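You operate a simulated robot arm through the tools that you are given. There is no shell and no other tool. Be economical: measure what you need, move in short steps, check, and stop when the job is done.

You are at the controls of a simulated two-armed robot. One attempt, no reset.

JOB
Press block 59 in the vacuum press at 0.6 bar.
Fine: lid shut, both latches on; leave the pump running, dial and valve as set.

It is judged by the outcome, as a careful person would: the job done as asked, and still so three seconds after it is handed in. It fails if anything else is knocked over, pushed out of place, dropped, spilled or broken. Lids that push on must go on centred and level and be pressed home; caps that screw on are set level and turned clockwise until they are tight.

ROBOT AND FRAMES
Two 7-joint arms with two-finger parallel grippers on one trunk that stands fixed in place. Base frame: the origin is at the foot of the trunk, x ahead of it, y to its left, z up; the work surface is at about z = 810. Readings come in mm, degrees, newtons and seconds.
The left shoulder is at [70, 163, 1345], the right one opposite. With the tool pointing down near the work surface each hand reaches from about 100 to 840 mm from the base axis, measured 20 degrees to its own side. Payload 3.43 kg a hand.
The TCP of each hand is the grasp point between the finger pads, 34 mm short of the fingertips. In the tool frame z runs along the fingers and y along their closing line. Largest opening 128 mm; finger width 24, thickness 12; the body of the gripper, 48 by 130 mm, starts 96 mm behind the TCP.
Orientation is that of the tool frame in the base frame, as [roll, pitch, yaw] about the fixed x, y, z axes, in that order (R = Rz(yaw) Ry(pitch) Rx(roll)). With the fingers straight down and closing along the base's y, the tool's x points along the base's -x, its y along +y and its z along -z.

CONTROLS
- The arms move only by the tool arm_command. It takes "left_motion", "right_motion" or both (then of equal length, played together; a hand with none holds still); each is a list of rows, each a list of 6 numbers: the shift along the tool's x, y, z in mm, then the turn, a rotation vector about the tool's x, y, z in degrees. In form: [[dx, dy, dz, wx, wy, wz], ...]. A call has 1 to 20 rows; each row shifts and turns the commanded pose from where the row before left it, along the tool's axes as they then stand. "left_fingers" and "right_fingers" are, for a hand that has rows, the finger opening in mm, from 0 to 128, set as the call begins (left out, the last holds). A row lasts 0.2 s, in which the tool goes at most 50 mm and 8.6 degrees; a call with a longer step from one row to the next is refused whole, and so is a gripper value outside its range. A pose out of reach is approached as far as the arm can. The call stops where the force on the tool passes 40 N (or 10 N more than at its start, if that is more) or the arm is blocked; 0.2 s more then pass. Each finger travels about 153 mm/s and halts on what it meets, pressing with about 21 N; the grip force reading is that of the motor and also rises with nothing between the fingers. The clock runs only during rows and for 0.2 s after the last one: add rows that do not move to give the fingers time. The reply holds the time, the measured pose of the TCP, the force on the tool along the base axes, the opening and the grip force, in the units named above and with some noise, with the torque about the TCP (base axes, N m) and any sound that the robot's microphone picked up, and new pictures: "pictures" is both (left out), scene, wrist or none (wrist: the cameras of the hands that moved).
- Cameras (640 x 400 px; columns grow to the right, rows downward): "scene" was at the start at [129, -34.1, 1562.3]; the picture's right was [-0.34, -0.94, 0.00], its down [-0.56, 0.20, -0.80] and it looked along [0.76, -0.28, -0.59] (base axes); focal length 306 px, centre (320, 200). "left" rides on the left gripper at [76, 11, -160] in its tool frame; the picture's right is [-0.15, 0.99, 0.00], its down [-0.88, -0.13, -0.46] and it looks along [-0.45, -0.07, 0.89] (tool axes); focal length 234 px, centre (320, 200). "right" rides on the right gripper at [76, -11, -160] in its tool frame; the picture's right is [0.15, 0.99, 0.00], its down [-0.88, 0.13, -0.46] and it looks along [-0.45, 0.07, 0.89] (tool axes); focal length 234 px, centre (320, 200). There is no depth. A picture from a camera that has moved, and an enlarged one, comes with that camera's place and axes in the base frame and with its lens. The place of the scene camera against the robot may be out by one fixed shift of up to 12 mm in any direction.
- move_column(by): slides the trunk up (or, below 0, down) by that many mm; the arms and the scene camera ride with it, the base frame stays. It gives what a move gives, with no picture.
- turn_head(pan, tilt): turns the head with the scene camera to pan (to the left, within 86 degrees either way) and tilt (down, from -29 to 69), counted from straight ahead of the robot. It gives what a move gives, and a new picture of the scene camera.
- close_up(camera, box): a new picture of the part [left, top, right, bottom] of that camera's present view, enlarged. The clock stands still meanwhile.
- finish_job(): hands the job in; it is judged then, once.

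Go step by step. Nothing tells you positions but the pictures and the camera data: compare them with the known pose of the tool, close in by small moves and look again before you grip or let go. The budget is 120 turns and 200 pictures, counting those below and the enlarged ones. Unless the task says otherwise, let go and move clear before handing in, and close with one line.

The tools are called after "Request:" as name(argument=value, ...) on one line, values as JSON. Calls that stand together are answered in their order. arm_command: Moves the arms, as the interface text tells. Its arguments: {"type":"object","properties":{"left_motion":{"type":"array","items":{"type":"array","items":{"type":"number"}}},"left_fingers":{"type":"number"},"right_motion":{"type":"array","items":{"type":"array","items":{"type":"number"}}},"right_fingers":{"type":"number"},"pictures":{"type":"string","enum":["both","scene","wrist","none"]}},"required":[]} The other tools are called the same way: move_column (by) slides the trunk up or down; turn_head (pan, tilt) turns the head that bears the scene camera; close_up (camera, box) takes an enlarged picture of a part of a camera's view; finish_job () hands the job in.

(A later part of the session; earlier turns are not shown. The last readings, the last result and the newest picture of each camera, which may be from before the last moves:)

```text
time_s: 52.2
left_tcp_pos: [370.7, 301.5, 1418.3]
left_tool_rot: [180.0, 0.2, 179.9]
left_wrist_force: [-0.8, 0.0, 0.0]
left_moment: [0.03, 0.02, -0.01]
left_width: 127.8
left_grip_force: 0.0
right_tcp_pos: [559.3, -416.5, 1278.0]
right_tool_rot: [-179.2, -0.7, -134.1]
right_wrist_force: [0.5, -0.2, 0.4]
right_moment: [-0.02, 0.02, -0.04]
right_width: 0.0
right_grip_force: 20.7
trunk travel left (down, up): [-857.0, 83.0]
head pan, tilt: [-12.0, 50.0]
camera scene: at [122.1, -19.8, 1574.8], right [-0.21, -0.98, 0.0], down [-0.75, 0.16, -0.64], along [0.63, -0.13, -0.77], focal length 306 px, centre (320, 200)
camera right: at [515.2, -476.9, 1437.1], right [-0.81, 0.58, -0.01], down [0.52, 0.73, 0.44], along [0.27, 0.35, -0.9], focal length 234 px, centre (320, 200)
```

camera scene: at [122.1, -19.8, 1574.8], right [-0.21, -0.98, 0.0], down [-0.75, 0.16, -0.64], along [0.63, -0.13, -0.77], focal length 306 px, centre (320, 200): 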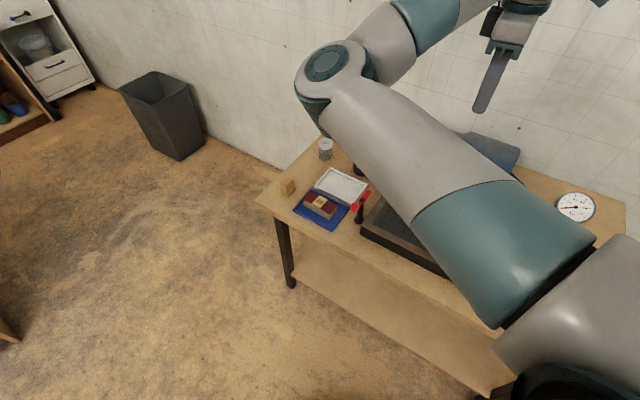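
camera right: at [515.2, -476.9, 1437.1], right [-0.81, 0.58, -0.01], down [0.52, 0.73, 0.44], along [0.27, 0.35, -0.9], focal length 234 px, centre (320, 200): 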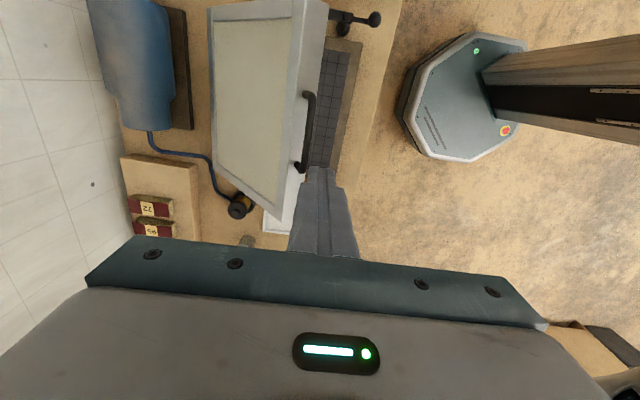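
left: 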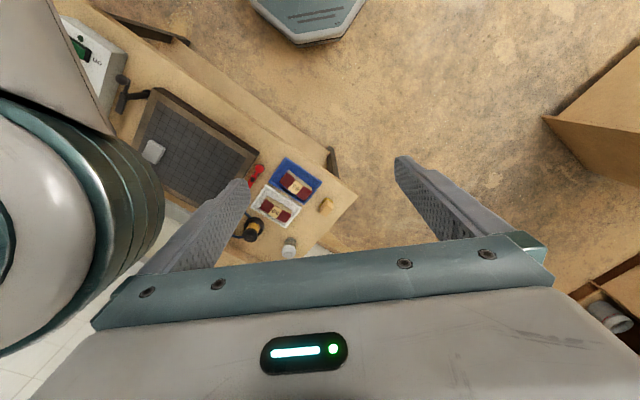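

The lid's window is a soft-looking panel, so I won't push on it. Instead I'll guide the handle bar from above with the upright hand, from a lower trunk.

Request:
move_column(by=-90)

Request:
turn_head(pan=-38, tilt=45)

Request:
arm_command(right_motion=[[0, 0, 0, -0.8, 0, -1], [0, 0, 0, 0, 0, 0]], right_fingers=50, pictures="wrist")

Request:
close_up(camera="right", box=[200, 20, 440, 240])

```text
time_s: 53.5
left_tcp_pos: [370.6, 302.2, 1328.4]
left_tool_rot: [180.0, 0.1, 179.9]
left_wrist_force: [-0.1, 0.0, 0.3]
left_moment: [0.03, 0.01, -0.03]
left_width: 127.9
left_grip_force: 0.1
right_tcp_pos: [560.0, -416.9, 1187.4]
right_tool_rot: [-179.0, -0.7, -134.0]
right_wrist_force: [-0.5, 0.1, 0.7]
right_moment: [-0.04, 0.01, 0.03]
right_width: 0.0
right_grip_force: 21.1
trunk travel left (down, up): [-767.0, 173.0]
head pan, tilt: [-12.0, 50.0]
```

```text
time_s: 54.4
left_tcp_pos: [370.7, 300.9, 1328.8]
left_tool_rot: [179.9, 0.0, -179.9]
left_wrist_force: [-0.2, -0.2, 0.9]
left_moment: [0.01, -0.02, 0.02]
left_width: 128.1
left_grip_force: 0.2
right_tcp_pos: [560.8, -417.5, 1186.2]
right_tool_rot: [-179.1, -0.7, -134.1]
right_wrist_force: [0.4, 0.4, 0.5]
right_moment: [0.01, 0.0, 0.0]
right_width: 0.1
right_grip_force: 21.1
trunk travel left (down, up): [-767.0, 173.0]
head pan, tilt: [-38.0, 45.0]
camera scene: at [111.3, -53.9, 1491.7], right [-0.62, -0.79, 0.0], down [-0.56, 0.43, -0.71], along [0.56, -0.43, -0.71], focal length 306 px, centre (320, 200)
```

scene: 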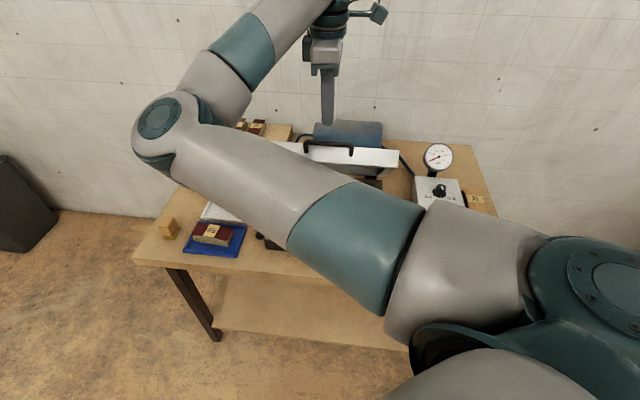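

```text
time_s: 55.0
left_tcp_pos: [370.5, 300.1, 1328.2]
left_tool_rot: [180.0, 0.1, 179.9]
left_wrist_force: [0.2, -0.5, 0.2]
left_moment: [0.02, -0.01, 0.0]
left_width: 128.0
left_grip_force: 0.0
right_tcp_pos: [560.1, -416.6, 1186.3]
right_tool_rot: [-180.0, -0.7, -133.0]
right_wrist_force: [0.5, 0.7, 0.2]
right_moment: [0.03, -0.04, -0.02]
right_width: 49.9
right_grip_force: 0.0
trunk travel left (down, up): [-767.0, 173.0]
head pan, tilt: [-38.0, 45.0]
camera right: at [518.3, -479.3, 1347.0], right [-0.82, 0.57, 0.0], down [0.51, 0.74, 0.45], along [0.25, 0.37, -0.9], focal length 234 px, centre (320, 200)
```

right: 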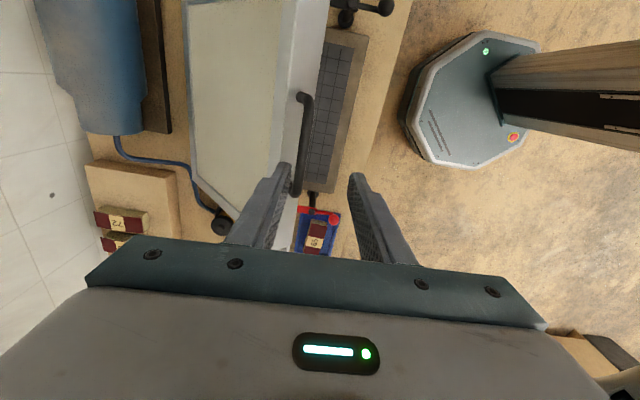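

```text
1.82 times, centred on (320, 130) of right
camera zoom: at [518.3, -479.3, 1347.0], right [-0.82, 0.57, 0.0], down [0.51, 0.74, 0.45], along [0.25, 0.37, -0.9], focal length 426 px, centre (320, 327)
```

zoom: 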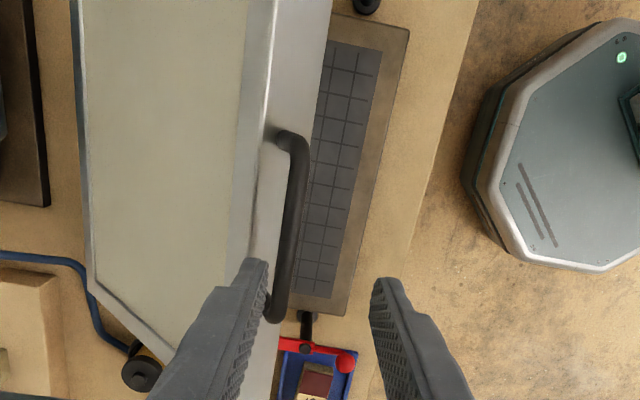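

The bar is now at about (570, -433, 1072), with the lid near 45°. I'll press the bar down from above with closed fingertips and follow its arc.

Request:
arm_command(right_motion=[[4.8, -18.9, 0, 0, 0, 0], [0, 0, 30, 0, 0, 0], [0, 0, 30, 0, 0, 0], [0, 0, 0, 0, 0, 0]], right_fingers=0, pictures="both")

Request:
close_up(camera="scene", box=[240, 80, 420, 200])

Request:
close_up(camera="right", box=[220, 80, 420, 240])

```text
time_s: 56.0
left_tcp_pos: [369.7, 300.8, 1327.8]
left_tool_rot: [180.0, 0.1, -180.0]
left_wrist_force: [0.3, 0.2, 0.5]
left_moment: [0.02, 0.01, 0.0]
left_width: 127.7
left_grip_force: 0.0
right_tcp_pos: [567.8, -435.1, 1127.0]
right_tool_rot: [-179.9, -0.6, -133.1]
right_wrist_force: [-0.1, 0.3, 2.1]
right_moment: [0.05, 0.02, 0.01]
right_width: 0.1
right_grip_force: 20.9
trunk travel left (down, up): [-767.0, 173.0]
head pan, tilt: [-38.0, 45.0]
camera scene: at [110.9, -54.0, 1491.7], right [-0.62, -0.79, 0.0], down [-0.56, 0.44, -0.71], along [0.56, -0.44, -0.71], focal length 306 px, centre (320, 200)
camera right: at [527.3, -496.7, 1287.6], right [-0.82, 0.57, 0.0], down [0.51, 0.74, 0.45], along [0.25, 0.37, -0.9], focal length 234 px, centre (320, 200)
```

scene: 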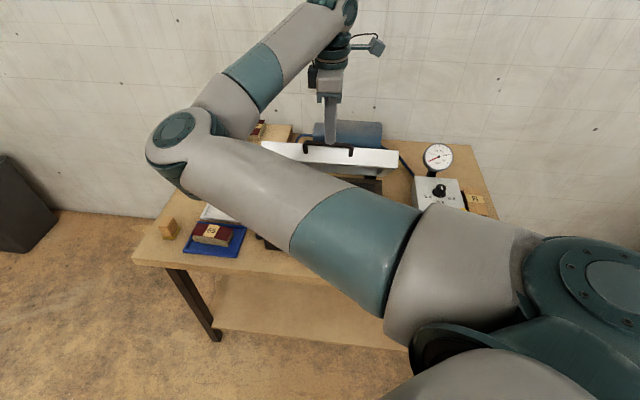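
right: 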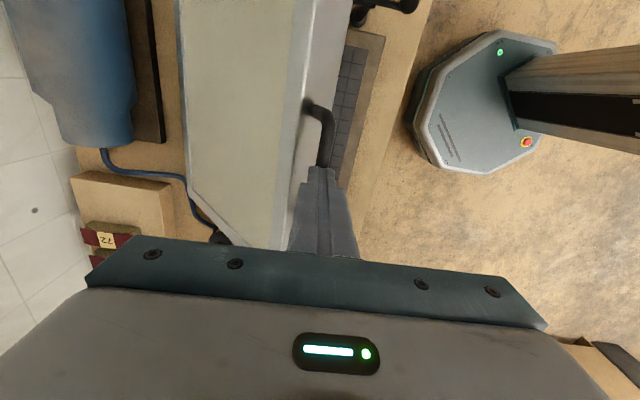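

```text
3.33 times, centred on (330, 140) of scene
camera zoom: at [110.9, -54.0, 1491.7], right [-0.62, -0.79, 0.0], down [-0.56, 0.44, -0.71], along [0.56, -0.44, -0.71], focal length 1020 px, centre (287, 400)
```

zoom: 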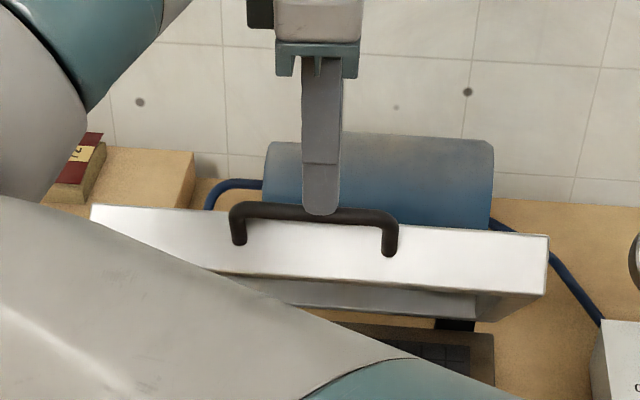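

```text
2.50 times, centred on (320, 160) of right
camera zoom: at [527.3, -496.7, 1287.6], right [-0.82, 0.57, 0.0], down [0.51, 0.74, 0.45], along [0.25, 0.37, -0.9], focal length 585 px, centre (320, 300)
```

zoom: 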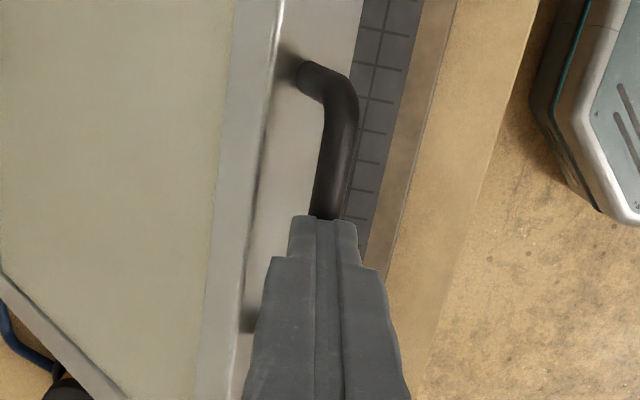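

Request:
arm_command(right_motion=[[0, 3, 14, 0, 0, 0], [0, 15.7, 16.8, 0, 0, 0], [0, 14.4, 17.8, 0, 0, 0], [0, 0, 0, 0, 0, 0]], pictures="both")

Request:
close_up(camera="right", box=[220, 80, 420, 240])

Request:
close_up(camera="scene", box=[240, 80, 420, 200])

```text
time_s: 57.0
left_tcp_pos: [371.9, 297.8, 1328.4]
left_tool_rot: [179.9, 0.0, 180.0]
left_wrist_force: [0.8, -0.2, -0.3]
left_moment: [0.0, 0.0, -0.04]
left_width: 128.0
left_grip_force: 0.1
right_tcp_pos: [546.3, -416.3, 1075.7]
right_tool_rot: [180.0, -0.7, -133.1]
right_wrist_force: [1.0, 0.4, 0.2]
right_moment: [0.03, 0.04, 0.01]
right_width: 0.2
right_grip_force: 21.2
trunk travel left (down, up): [-767.0, 173.0]
head pan, tilt: [-38.0, 45.0]
camera scene: at [113.0, -56.5, 1491.2], right [-0.62, -0.79, 0.0], down [-0.56, 0.44, -0.71], along [0.56, -0.43, -0.71], focal length 306 px, centre (320, 200)
camera right: at [504.6, -478.2, 1236.2], right [-0.82, 0.57, 0.0], down [0.51, 0.74, 0.45], along [0.25, 0.37, -0.9], focal length 234 px, centre (320, 200)
```

scene: 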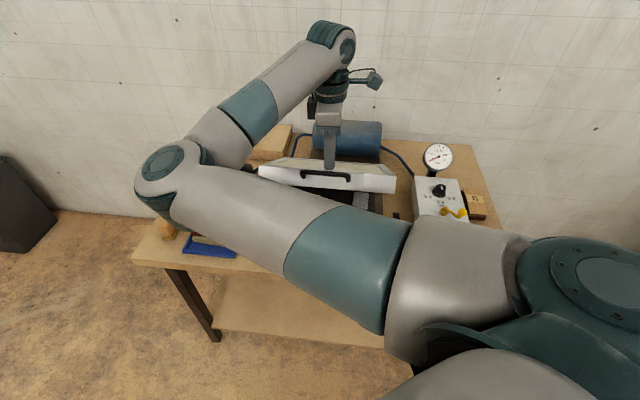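
right: 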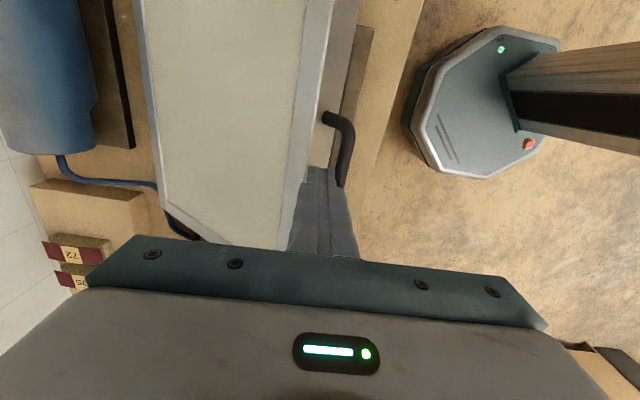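

```text
2.50 times, centred on (320, 160) of right
camera zoom: at [504.6, -478.2, 1236.2], right [-0.82, 0.57, 0.0], down [0.51, 0.74, 0.45], along [0.25, 0.37, -0.9], focal length 585 px, centre (320, 300)
```

zoom: 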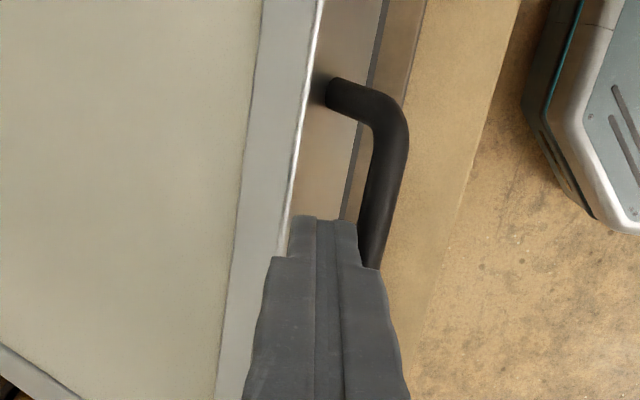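

```text
3.33 times, centred on (330, 140) of scene
camera zoom: at [113.0, -56.5, 1491.2], right [-0.62, -0.79, 0.0], down [-0.56, 0.44, -0.71], along [0.56, -0.43, -0.71], focal length 1020 px, centre (287, 400)
```

zoom: 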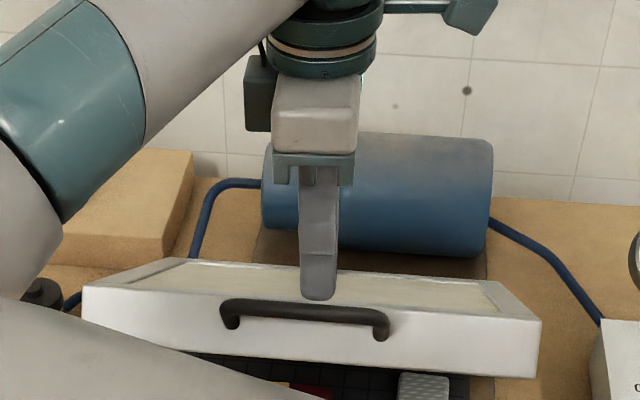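

The lid moved to about 55° and the bar slipped ahead of the fingertips; it is near z 1033. I'll hop forward over the bar and continue pressing it down.

Request:
arm_command(right_motion=[[0, 0, -16, 0, 0, 0], [0, 22, 0, 0, 0, 0], [0, 0, 12, 0, 0, 0], [0, 0, 0, 0, 0, 0]], pictures="wrist")

Request:
close_up(camera="right", box=[220, 80, 420, 240])

Request:
close_up(camera="scene", box=[240, 80, 420, 200])

```text
time_s: 58.0
left_tcp_pos: [369.4, 300.3, 1327.7]
left_tool_rot: [179.9, 0.0, 179.9]
left_wrist_force: [0.1, -0.8, 0.9]
left_moment: [-0.05, -0.01, -0.03]
left_width: 128.1
left_grip_force: 0.1
right_tcp_pos: [528.5, -398.0, 1081.2]
right_tool_rot: [-179.9, -0.7, -133.0]
right_wrist_force: [-0.1, 0.7, 0.2]
right_moment: [0.04, 0.02, 0.0]
right_width: 0.0
right_grip_force: 21.2
trunk travel left (down, up): [-767.0, 173.0]
head pan, tilt: [-38.0, 45.0]
camera right: at [487.1, -459.2, 1242.1], right [-0.82, 0.57, 0.0], down [0.51, 0.74, 0.45], along [0.25, 0.37, -0.9], focal length 234 px, centre (320, 200)
```

right: 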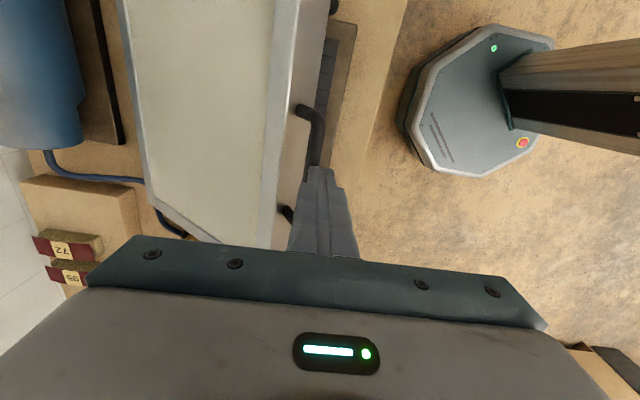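

```text
2.50 times, centred on (320, 160) of right
camera zoom: at [487.1, -459.2, 1242.1], right [-0.82, 0.57, 0.0], down [0.51, 0.74, 0.45], along [0.25, 0.37, -0.9], focal length 585 px, centre (320, 300)
```

zoom: 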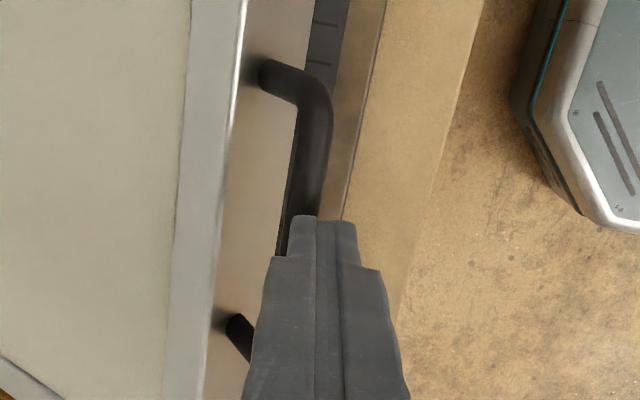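

```text
3.33 times, centred on (330, 140) of scene
camera zoom: at [111.3, -54.1, 1491.7], right [-0.62, -0.79, 0.0], down [-0.56, 0.44, -0.71], along [0.56, -0.44, -0.71], focal length 1020 px, centre (287, 400)
```

zoom: 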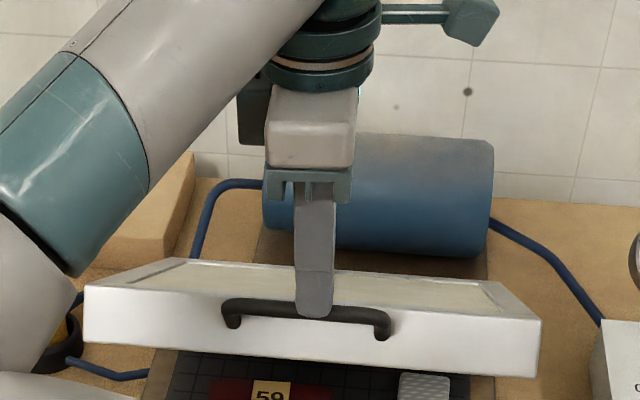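

Request:
arm_command(right_motion=[[0, 0, 8, 0, 0, 0], [0, 6, 19, 0, 0, 0], [0, 10, 20, 0, 0, 0], [0, 0, 0, 0, 0, 0]], pictures="wrist")

Request:
close_up(camera="right", box=[220, 80, 420, 240])

Request:
close_up(camera="scene", box=[240, 80, 420, 200])

```text
time_s: 59.0
left_tcp_pos: [370.0, 300.3, 1327.1]
left_tool_rot: [-180.0, 0.1, 179.9]
left_wrist_force: [0.0, 0.1, 0.2]
left_moment: [-0.02, -0.02, 0.03]
left_width: 127.8
left_grip_force: 0.1
right_tcp_pos: [519.8, -396.7, 1034.4]
right_tool_rot: [-179.8, -0.7, -133.1]
right_wrist_force: [0.2, 0.4, 1.4]
right_moment: [0.02, -0.02, 0.03]
right_width: 0.0
right_grip_force: 21.1
right hand out of reach, approached as far as the arm can: row 3
trunk travel left (down, up): [-767.0, 173.0]
head pan, tilt: [-38.0, 45.0]
camera right: at [478.0, -457.2, 1194.1], right [-0.82, 0.57, 0.0], down [0.51, 0.74, 0.45], along [0.25, 0.37, -0.9], focal length 234 px, centre (320, 200)
```

right: 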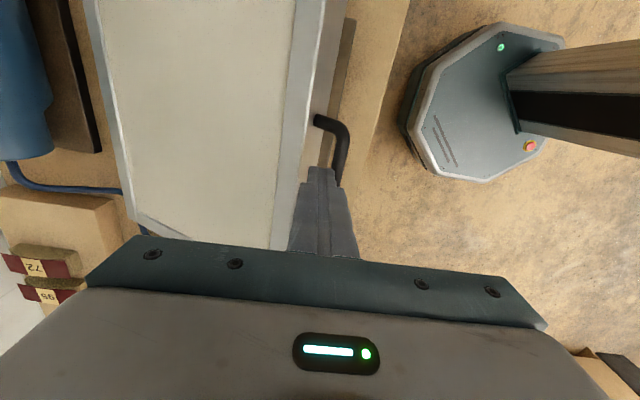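

```text
2.50 times, centred on (320, 160) of right
camera zoom: at [478.0, -457.2, 1194.1], right [-0.82, 0.57, 0.0], down [0.51, 0.74, 0.45], along [0.25, 0.37, -0.9], focal length 585 px, centre (320, 300)
```

zoom: 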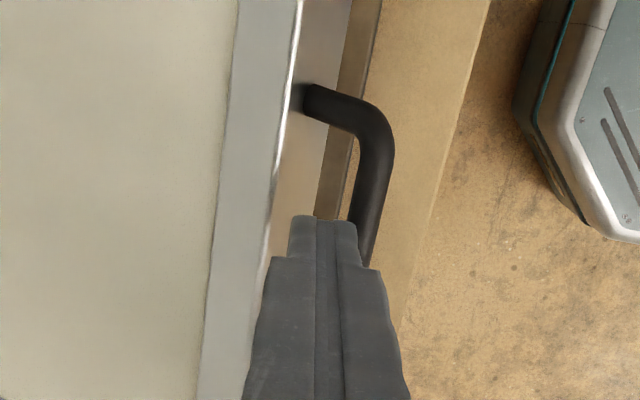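

```text
3.33 times, centred on (330, 140) of scene
camera zoom: at [110.7, -53.7, 1491.7], right [-0.62, -0.79, 0.0], down [-0.56, 0.44, -0.71], along [0.56, -0.44, -0.71], focal length 1020 px, centre (287, 400)
```

zoom: 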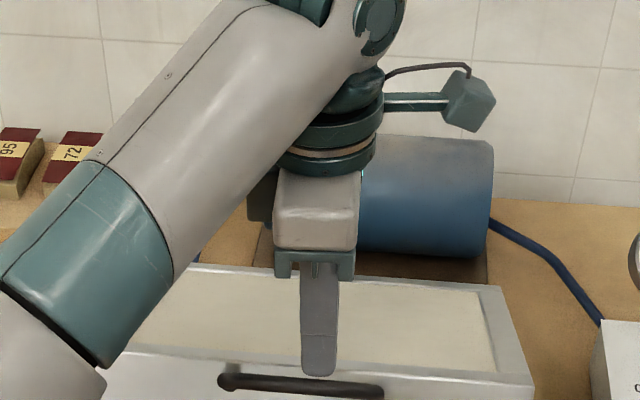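

The lid is at about 65°, and the wrist folds to its limit here. I'll lift the hand and lower the trunk 220 mm, so the forearm comes in flatter with more room.

Request:
arm_command(right_motion=[[0, 0, -40, 0, 0, 0], [0, 0, -45, 0, 0, 0], [0, 0, -45, 0, 0, 0], [0, 0, -45, 0, 0, 0], [0, 0, -45, 0, 0, 0], [0, 0, -45, 0, 0, 0], [0, 0, 0, 0, 0, 0]], pictures="none")

Request:
move_column(by=-220)

Request:
arm_command(right_motion=[[0, 8, 0, 0, 0, 0], [0, 8, 0, 0, 0, 0], [0, 0, 0, 0, 0, 0]], pictures="both")

```text
time_s: 60.5
left_tcp_pos: [370.4, 300.5, 1327.9]
left_tool_rot: [180.0, 0.0, -179.9]
left_wrist_force: [0.0, -0.7, 0.9]
left_moment: [-0.01, 0.01, -0.01]
left_width: 128.0
left_grip_force: 0.1
right_tcp_pos: [523.0, -395.8, 1298.8]
right_tool_rot: [180.0, -0.8, -133.0]
right_wrist_force: [0.0, 1.2, -0.6]
right_moment: [-0.02, 0.02, 0.02]
right_width: 0.1
right_grip_force: 20.6
right hand out of reach, approached as far as the arm can: row 3
trunk travel left (down, up): [-767.0, 173.0]
head pan, tilt: [-38.0, 45.0]
```

```text
time_s: 62.9
left_tcp_pos: [370.0, 301.4, 1108.7]
left_tool_rot: [179.9, 0.0, 180.0]
left_wrist_force: [-1.2, -0.5, -0.2]
left_moment: [0.02, 0.01, 0.0]
left_width: 127.9
left_grip_force: 0.1
right_tcp_pos: [522.0, -397.2, 1079.8]
right_tool_rot: [-179.9, -0.7, -133.0]
right_wrist_force: [-0.5, -0.1, -0.5]
right_moment: [-0.01, 0.02, -0.04]
right_width: 0.0
right_grip_force: 21.4
trunk travel left (down, up): [-547.0, 393.0]
head pan, tilt: [-38.0, 45.0]
```

```text
time_s: 63.7
left_tcp_pos: [370.0, 300.9, 1109.1]
left_tool_rot: [-180.0, 0.0, -179.9]
left_wrist_force: [-0.1, 0.2, 0.7]
left_moment: [0.03, 0.01, 0.01]
left_width: 128.0
left_grip_force: 0.1
right_tcp_pos: [511.8, -394.1, 1079.2]
right_tool_rot: [-179.9, -0.6, -133.0]
right_wrist_force: [-0.3, 0.0, 0.1]
right_moment: [-0.02, -0.02, -0.03]
right_width: 0.0
right_grip_force: 21.6
right hand out of reach, approached as far as the arm can: row 1, 2
trunk travel left (down, up): [-547.0, 393.0]
head pan, tilt: [-38.0, 45.0]
camera scene: at [111.2, -54.0, 1271.7], right [-0.62, -0.79, 0.0], down [-0.56, 0.44, -0.71], along [0.56, -0.44, -0.71], focal length 306 px, centre (320, 200)
camera right: at [469.9, -455.9, 1239.5], right [-0.82, 0.57, 0.0], down [0.51, 0.74, 0.45], along [0.25, 0.37, -0.9], focal length 234 px, centre (320, 200)
```

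scene: 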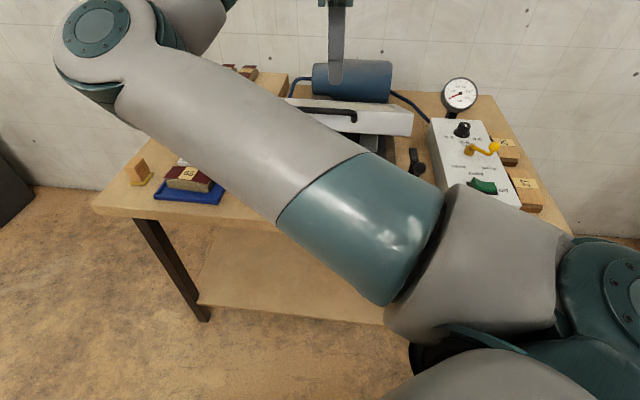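
right: 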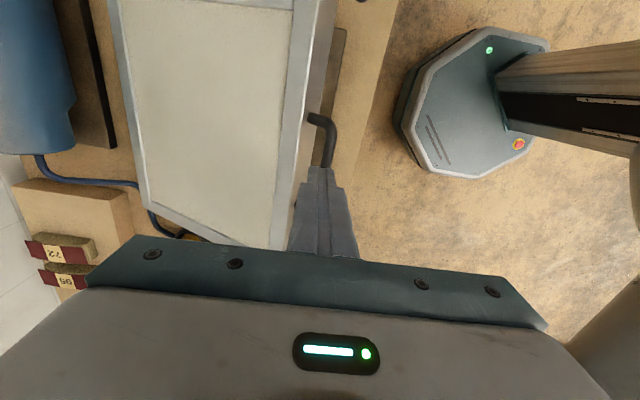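

Reach still isn't the problem; the hand's yaw is. For pressing with closed fingertips the yaw doesn't matter, so I'll turn the hand back toward its natural heading and try again.

Request:
arm_command(right_motion=[[0, 0, 0, 0, 0, 8], [0, 0, 0, 0, 0, 8], [0, 0, 0, 0, 0, 8], [0, 0, 0, 0, 0, 8], [0, 0, 0, 0, 0, 8], [0, 0, 0, 0, 0, 0]], pictures="both")

Request:
close_up(camera="scene", box=[270, 40, 430, 180])

Request:
close_up(camera="right", box=[200, 40, 440, 240])

```text
time_s: 65.1
left_tcp_pos: [370.3, 301.2, 1108.0]
left_tool_rot: [-180.0, 0.0, -180.0]
left_wrist_force: [0.6, -0.3, -0.3]
left_moment: [-0.02, -0.01, 0.01]
left_width: 128.0
left_grip_force: 0.2
right_tcp_pos: [510.4, -394.3, 1078.7]
right_tool_rot: [-179.6, -0.5, -173.2]
right_wrist_force: [-0.2, -0.1, -0.6]
right_moment: [-0.01, 0.0, -0.02]
right_width: 0.0
right_grip_force: 21.3
trunk travel left (down, up): [-547.0, 393.0]
head pan, tilt: [-38.0, 45.0]
camera scene: at [111.1, -54.0, 1271.7], right [-0.62, -0.79, 0.0], down [-0.56, 0.44, -0.71], along [0.56, -0.44, -0.71], focal length 306 px, centre (320, 200)
camera right: at [439.0, -413.2, 1238.6], right [-0.26, 0.96, -0.01], down [0.86, 0.24, 0.45], along [0.43, 0.11, -0.89], focal length 234 px, centre (320, 200)
```

scene: 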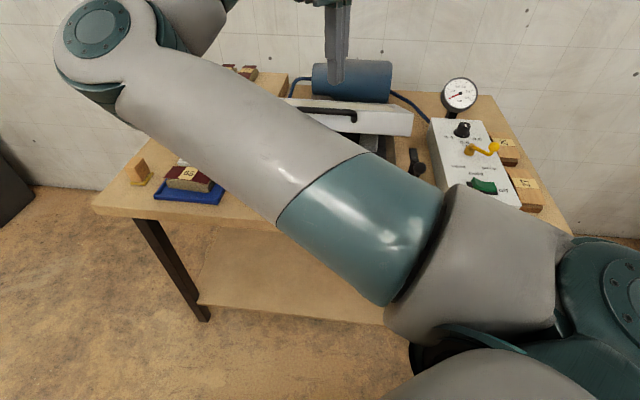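
right: 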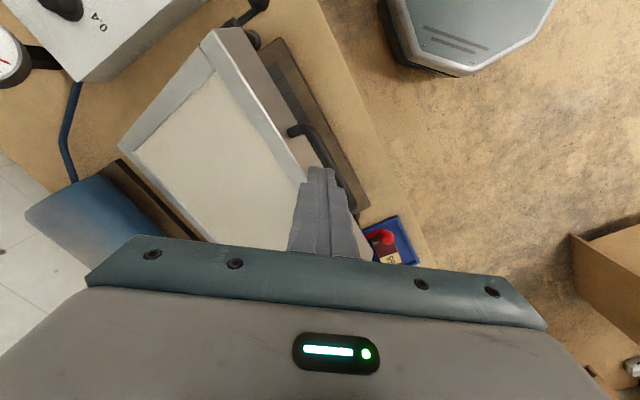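

```text
2.86 times, centred on (350, 110) of scene
camera zoom: at [111.1, -54.0, 1271.7], right [-0.62, -0.79, 0.0], down [-0.56, 0.44, -0.71], along [0.56, -0.44, -0.71], focal length 874 px, centre (234, 457)
```

zoom: 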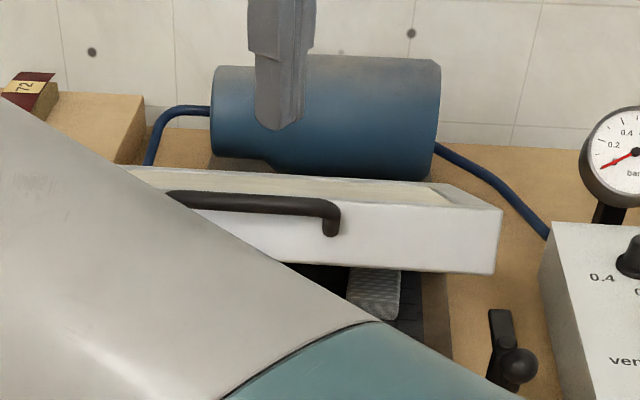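

```text
2.00 times, centred on (320, 140) of right
camera zoom: at [439.0, -413.2, 1238.6], right [-0.26, 0.96, -0.01], down [0.86, 0.24, 0.45], along [0.43, 0.11, -0.89], focal length 468 px, centre (320, 320)
```

zoom: 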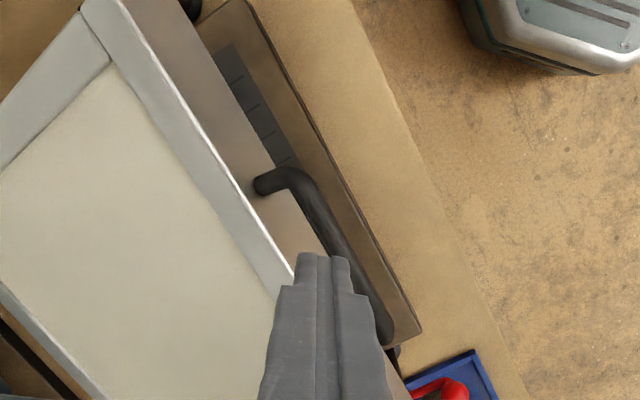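

The fingertips are above the bar (bar ≈ (517, -383, 985)). I'll press down along the arc again and check.

Request:
arm_command(right_motion=[[2.6, 3, 25, 0, 0, 0], [0, 0, 25, 0, 0, 0], [6, 7, 22, 0, 0, 0], [5, 6, 22, 0, 0, 0], [0, 0, 0, 0, 0, 0]], pictures="wrist")

Request:
close_up(camera="scene", box=[270, 40, 430, 180])

Request:
close_up(camera="right", box=[200, 40, 440, 240])

```text
time_s: 66.3
left_tcp_pos: [369.4, 301.3, 1107.7]
left_tool_rot: [180.0, 0.1, -179.9]
left_wrist_force: [0.6, -1.5, -0.2]
left_moment: [0.01, -0.03, -0.01]
left_width: 127.8
left_grip_force: 0.1
right_tcp_pos: [496.0, -398.5, 985.5]
right_tool_rot: [-179.4, -0.4, -173.0]
right_wrist_force: [0.4, -0.6, 1.5]
right_moment: [-0.01, 0.01, 0.0]
right_width: 0.0
right_grip_force: 20.7
right hand out of reach, approached as far as the arm can: row 1, 3, 4
trunk travel left (down, up): [-547.0, 393.0]
head pan, tilt: [-38.0, 45.0]
camera right: at [424.3, -417.8, 1144.9], right [-0.26, 0.96, -0.01], down [0.86, 0.24, 0.45], along [0.43, 0.11, -0.89], focal length 234 px, centre (320, 200)
```

right: 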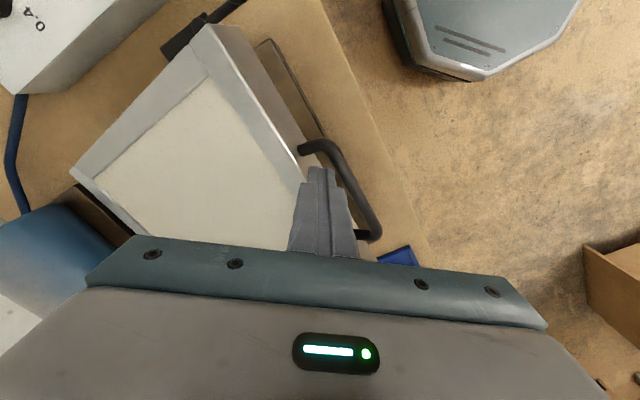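

```text
2.86 times, centred on (350, 110) of scene
camera zoom: at [111.0, -54.0, 1271.7], right [-0.62, -0.79, 0.0], down [-0.56, 0.44, -0.71], along [0.56, -0.44, -0.71], focal length 874 px, centre (234, 457)
```

zoom: 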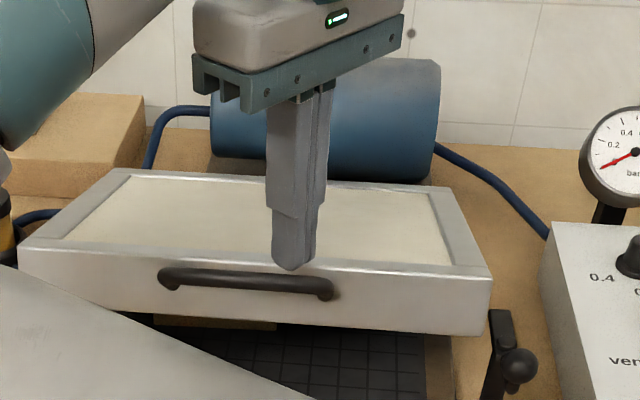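

```text
2.00 times, centred on (320, 140) of right
camera zoom: at [424.3, -417.8, 1144.9], right [-0.26, 0.96, -0.01], down [0.86, 0.24, 0.45], along [0.43, 0.11, -0.89], focal length 468 px, centre (320, 320)
```

zoom: 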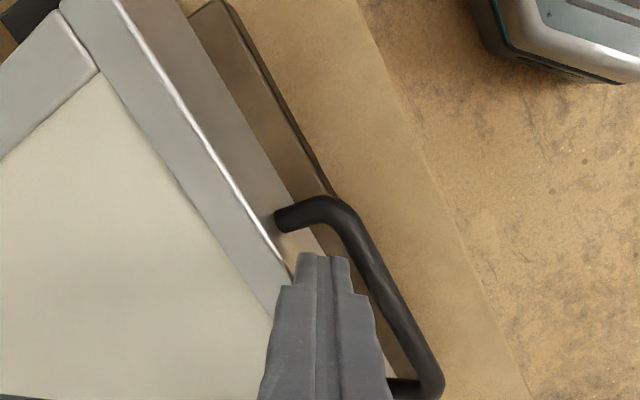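

The lid is at about 73°. The metal rim at its front edge is now well placed to push on, so I'll lift, turn square to the lid and shift over the rim.

Request:
arm_command(right_motion=[[0, 0, -35, 0, 0, 0], [-28, -12, 0, 0, 0, 0], [-28, -12, 0, 0, 0, 0], [0, 0, 0, 0, 0, -8], [0, 0, 0, 0, 0, -8], [0, 0, 0, 0, 0, -8], [0, 0, 0, 0, 0, -8], [0, 0, 0, 0, 0, -8], [0, 0, 0, 0, 0, 0]], pictures="wrist")

Request:
close_up(camera="scene", box=[270, 40, 430, 180])

Request:
close_up(camera="right", box=[200, 40, 440, 240])

```text
time_s: 68.3
left_tcp_pos: [370.7, 300.8, 1107.6]
left_tool_rot: [180.0, -0.1, -179.9]
left_wrist_force: [-0.3, 1.1, 0.1]
left_moment: [0.05, 0.04, -0.02]
left_width: 128.2
left_grip_force: 0.1
right_tcp_pos: [555.2, -415.3, 1020.8]
right_tool_rot: [-179.8, -0.7, -132.9]
right_wrist_force: [-0.3, 0.8, 0.7]
right_moment: [0.03, 0.01, -0.03]
right_width: 0.3
right_grip_force: 20.9
trunk travel left (down, up): [-547.0, 393.0]
head pan, tilt: [-38.0, 45.0]
camera right: at [514.1, -477.1, 1181.1], right [-0.82, 0.57, 0.0], down [0.51, 0.74, 0.45], along [0.25, 0.37, -0.9], focal length 234 px, centre (320, 200)
```

right: 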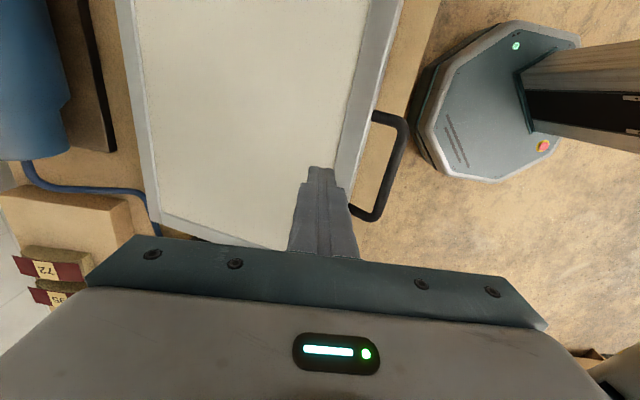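

```text
2.86 times, centred on (350, 110) of scene
camera zoom: at [111.1, -54.0, 1271.7], right [-0.62, -0.79, 0.0], down [-0.56, 0.44, -0.71], along [0.56, -0.44, -0.71], focal length 874 px, centre (234, 457)
```

zoom: 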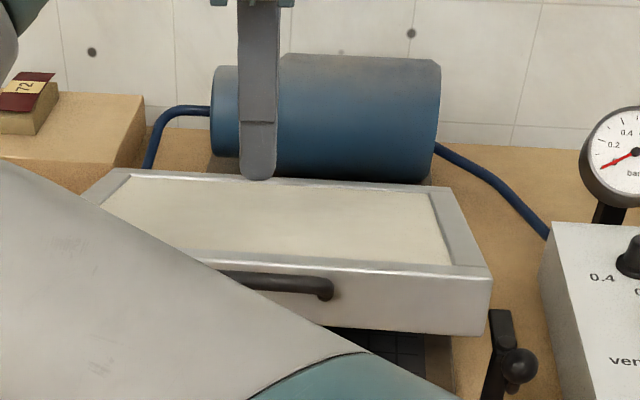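

```text
2.00 times, centred on (320, 140) of right
camera zoom: at [514.1, -477.1, 1181.1], right [-0.82, 0.57, 0.0], down [0.51, 0.74, 0.45], along [0.25, 0.37, -0.9], focal length 468 px, centre (320, 320)
```

zoom: 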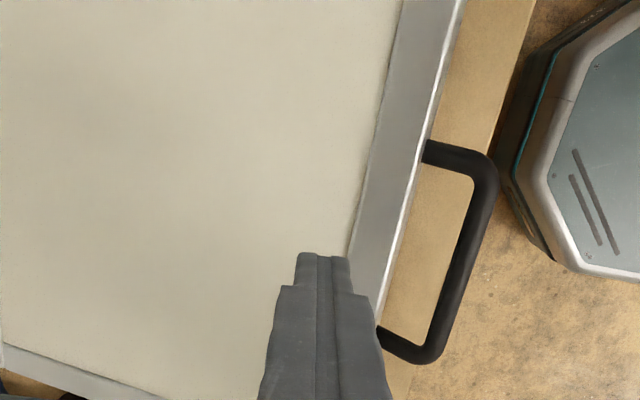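

Request:
arm_command(right_motion=[[0, 14, 0, 0, 0, 0], [0, 14, 0, 0, 0, 0], [0, 0, 20, 0, 0, 0], [0, 0, 0, 0, 0, 0]], pictures="wrist")

Request:
close_up(camera="right", box=[200, 40, 440, 240])

Request:
close_up(camera="scene", box=[270, 40, 430, 180])

```text
time_s: 69.3
left_tcp_pos: [370.2, 300.2, 1108.0]
left_tool_rot: [-180.0, 0.1, -180.0]
left_wrist_force: [0.6, -0.5, 0.4]
left_moment: [-0.01, -0.06, 0.03]
left_width: 128.3
left_grip_force: 0.1
right_tcp_pos: [533.5, -396.1, 1001.2]
right_tool_rot: [-180.0, -0.8, -133.0]
right_wrist_force: [0.2, 1.0, 0.8]
right_moment: [-0.03, -0.02, 0.0]
right_width: 0.0
right_grip_force: 21.4
trunk travel left (down, up): [-547.0, 393.0]
head pan, tilt: [-38.0, 45.0]
camera right: at [491.8, -457.8, 1160.7], right [-0.82, 0.57, 0.0], down [0.51, 0.74, 0.45], along [0.25, 0.37, -0.9], focal length 234 px, centre (320, 200)
```

right: 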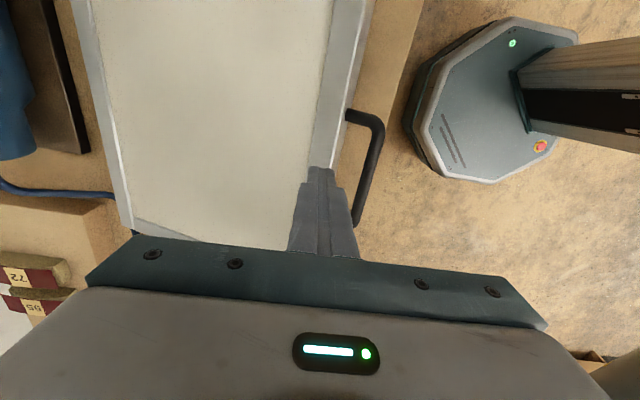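

```text
2.00 times, centred on (320, 140) of right
camera zoom: at [491.8, -457.8, 1160.7], right [-0.82, 0.57, 0.0], down [0.51, 0.74, 0.45], along [0.25, 0.37, -0.9], focal length 468 px, centre (320, 320)
```

zoom: 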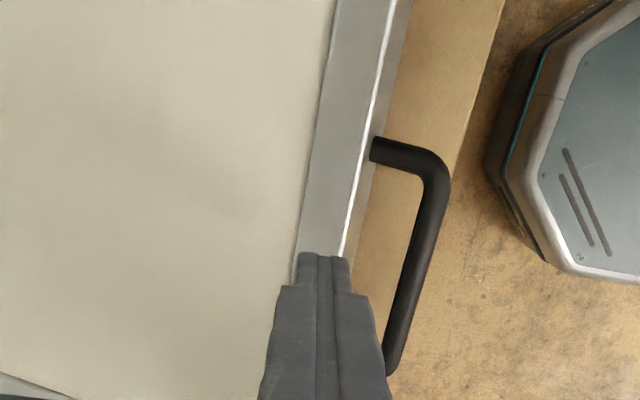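

```text
2.86 times, centred on (350, 110) of scene
camera zoom: at [110.6, -53.7, 1271.8], right [-0.62, -0.79, 0.0], down [-0.56, 0.44, -0.71], along [0.56, -0.44, -0.71], focal length 874 px, centre (234, 457)
```

zoom: 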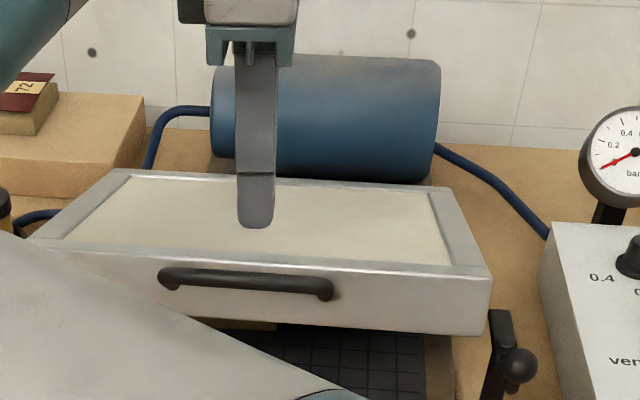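

The fingertips are over the middle of the rim. I'll press down in steps.

Request:
arm_command(right_motion=[[0, 1, 12, 0, 0, 0], [0, 1, 12, 0, 0, 0], [0, 2, 12, 0, 0, 0], [0, 2, 12, 0, 0, 0], [0, 0, 0, 0, 0, 0]], pictures="wrist")

Request:
close_up(camera="scene", box=[270, 40, 430, 180])

```text
time_s: 70.5
left_tcp_pos: [371.1, 300.1, 1108.0]
left_tool_rot: [179.9, 0.0, 180.0]
left_wrist_force: [-0.8, -0.8, 0.7]
left_moment: [-0.01, 0.02, 0.02]
left_width: 128.0
left_grip_force: 0.0
right_tcp_pos: [531.5, -396.3, 953.2]
right_tool_rot: [-179.9, -0.6, -133.1]
right_wrist_force: [0.1, -1.0, -0.1]
right_moment: [0.01, 0.01, 0.0]
right_width: 0.1
right_grip_force: 20.8
right hand out of reach, approached as far as the arm can: row 4
trunk travel left (down, up): [-547.0, 393.0]
head pan, tilt: [-38.0, 45.0]
camera right: at [489.2, -457.5, 1112.3], right [-0.82, 0.57, 0.0], down [0.51, 0.74, 0.45], along [0.25, 0.37, -0.9], focal length 234 px, centre (320, 200)
```

right: 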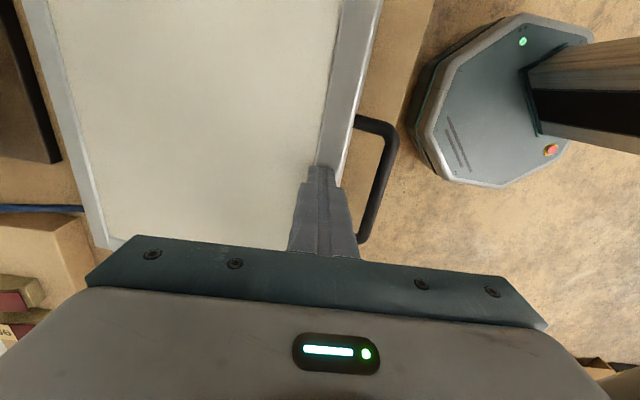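

```text
2.86 times, centred on (350, 110) of scene
camera zoom: at [111.0, -54.0, 1271.7], right [-0.62, -0.79, 0.0], down [-0.56, 0.44, -0.71], along [0.56, -0.44, -0.71], focal length 874 px, centre (234, 457)
```

zoom: 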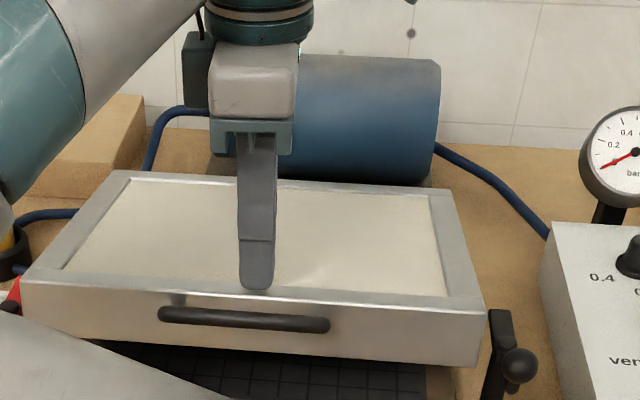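

Request:
arm_command(right_motion=[[0, 0, -6, 0, 0, 0], [9.5, 10.2, 0, 0, 0, 0], [0, 0, 10, 0, 0, 0], [0.7, 0.7, 10, 0, 0, 0], [0.7, 0.7, 8, 0, 0, 0], [0, 0, 0, 0, 0, 0]], pictures="wrist")

Request:
close_up(camera="scene", box=[270, 40, 430, 180])

Request:
close_up(camera="right", box=[200, 40, 440, 240])

```text
time_s: 71.9
left_tcp_pos: [369.7, 299.8, 1108.1]
left_tool_rot: [-180.0, 0.0, -180.0]
left_wrist_force: [-0.1, 0.8, -0.1]
left_moment: [0.0, 0.02, 0.05]
left_width: 128.0
left_grip_force: 0.0
right_tcp_pos: [515.2, -399.3, 930.3]
right_tool_rot: [-179.9, -0.8, -133.1]
right_wrist_force: [0.7, -0.3, -0.2]
right_moment: [-0.01, 0.0, -0.01]
right_width: 0.0
right_grip_force: 21.7
trunk travel left (down, up): [-547.0, 393.0]
head pan, tilt: [-38.0, 45.0]
camera right: at [473.6, -460.1, 1090.8], right [-0.82, 0.57, 0.0], down [0.51, 0.74, 0.45], along [0.25, 0.37, -0.9], focal length 234 px, centre (320, 200)
```

right: 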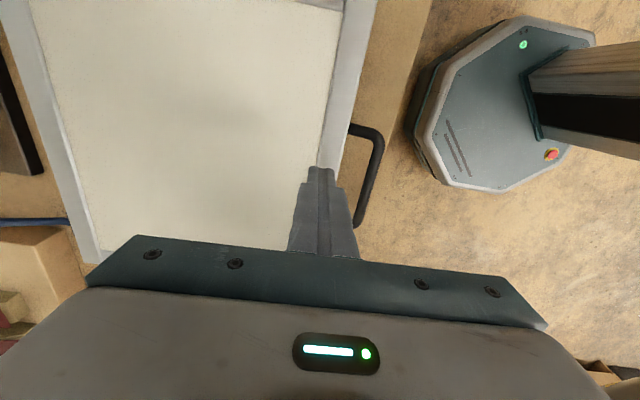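

```text
2.86 times, centred on (350, 110) of scene
camera zoom: at [111.0, -54.0, 1271.7], right [-0.62, -0.79, 0.0], down [-0.56, 0.44, -0.71], along [0.56, -0.44, -0.71], focal length 874 px, centre (234, 457)
```

zoom: 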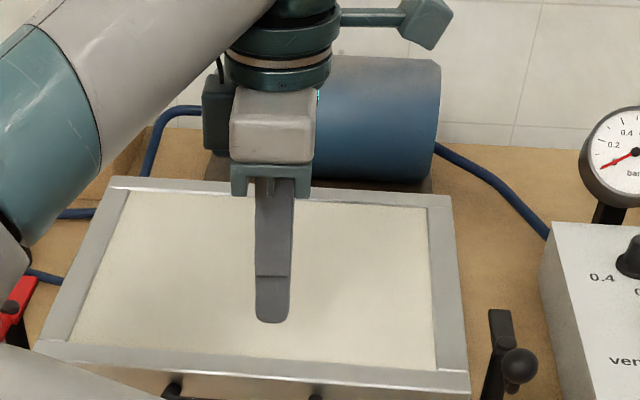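

```text
2.00 times, centred on (320, 140) of right
camera zoom: at [473.6, -460.1, 1090.8], right [-0.82, 0.57, 0.0], down [0.51, 0.74, 0.45], along [0.25, 0.37, -0.9], focal length 468 px, centre (320, 320)
```

zoom: 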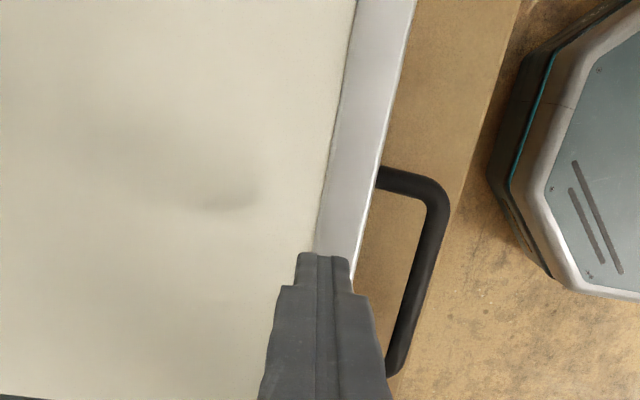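

The lid has settled flat onto the base. I'll lift the hand clear and inspect the lid and both latches.

Request:
arm_command(right_motion=[[0, 0, -45, 0, 0, 0], [0, 0, -45, 0, 0, 0], [0, 0, -45, 0, 0, 0], [0, 0, -45, 0, 0, 0], [0, 0, -40, 0, 0, 0], [0, 0, -30, 0, 0, 0], [0, -40, 0, 0, 0, 0], [0, -40, 0, 0, 0, 0], [0, -40, 0, 0, 0, 0], [0, 0, 0, 0, 0, 0]], pictures="none")

Request:
move_column(by=180)

Request:
arm_command(right_motion=[[0, 0, 0, 0, 0, 0]], pictures="both")

```text
time_s: 74.1
left_tcp_pos: [371.0, 300.9, 1108.2]
left_tool_rot: [-179.9, 0.0, 179.9]
left_wrist_force: [-0.6, 0.1, 0.7]
left_moment: [0.0, -0.04, -0.02]
left_width: 128.1
left_grip_force: 0.0
right_tcp_pos: [602.1, -477.1, 1182.4]
right_tool_rot: [-180.0, -0.6, -133.0]
right_wrist_force: [0.0, 0.0, -0.4]
right_moment: [0.0, -0.02, -0.02]
right_width: 0.0
right_grip_force: 21.0
trunk travel left (down, up): [-547.0, 393.0]
head pan, tilt: [-38.0, 45.0]
```

```text
time_s: 76.1
left_tcp_pos: [370.4, 302.1, 1288.1]
left_tool_rot: [180.0, 0.0, -180.0]
left_wrist_force: [0.5, -0.1, -0.4]
left_moment: [0.01, 0.01, 0.01]
left_width: 128.2
left_grip_force: 0.1
right_tcp_pos: [601.9, -477.2, 1363.3]
right_tool_rot: [-179.9, -0.7, -133.0]
right_wrist_force: [0.2, 0.2, -0.3]
right_moment: [0.01, 0.01, 0.01]
right_width: 0.0
right_grip_force: 21.3
trunk travel left (down, up): [-727.0, 213.0]
head pan, tilt: [-38.0, 45.0]
```

```text
time_s: 76.5
left_tcp_pos: [370.8, 300.5, 1287.7]
left_tool_rot: [180.0, 0.0, 180.0]
left_wrist_force: [-0.2, -0.9, 0.1]
left_moment: [0.0, -0.03, -0.03]
left_width: 127.9
left_grip_force: 0.0
right_tcp_pos: [601.3, -479.2, 1362.8]
right_tool_rot: [-179.9, -0.6, -133.0]
right_wrist_force: [-0.2, -0.7, 0.4]
right_moment: [0.03, -0.02, 0.04]
right_width: 0.0
right_grip_force: 21.0
trunk travel left (down, up): [-727.0, 213.0]
head pan, tilt: [-38.0, 45.0]
camera scene: at [111.0, -54.1, 1451.7], right [-0.62, -0.79, 0.0], down [-0.56, 0.44, -0.71], along [0.56, -0.44, -0.71], focal length 306 px, centre (320, 200)
camera right: at [560.1, -539.3, 1522.7], right [-0.82, 0.57, 0.0], down [0.51, 0.74, 0.45], along [0.25, 0.37, -0.9], focal length 234 px, centre (320, 200)
```

scene: 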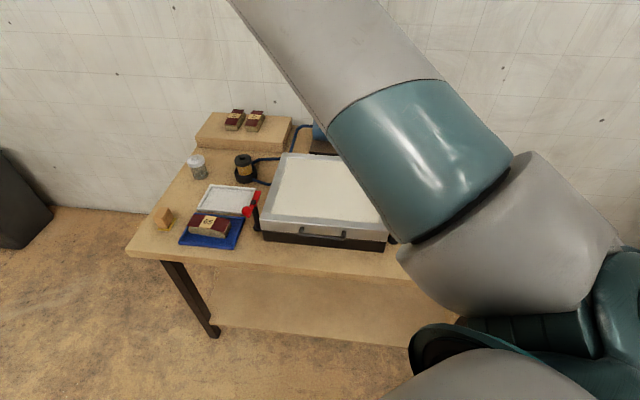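
right: 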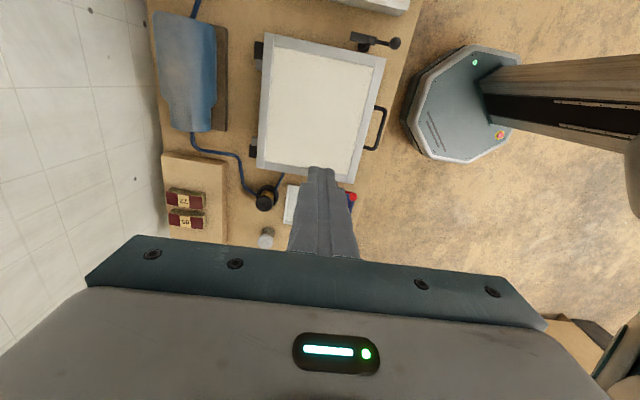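

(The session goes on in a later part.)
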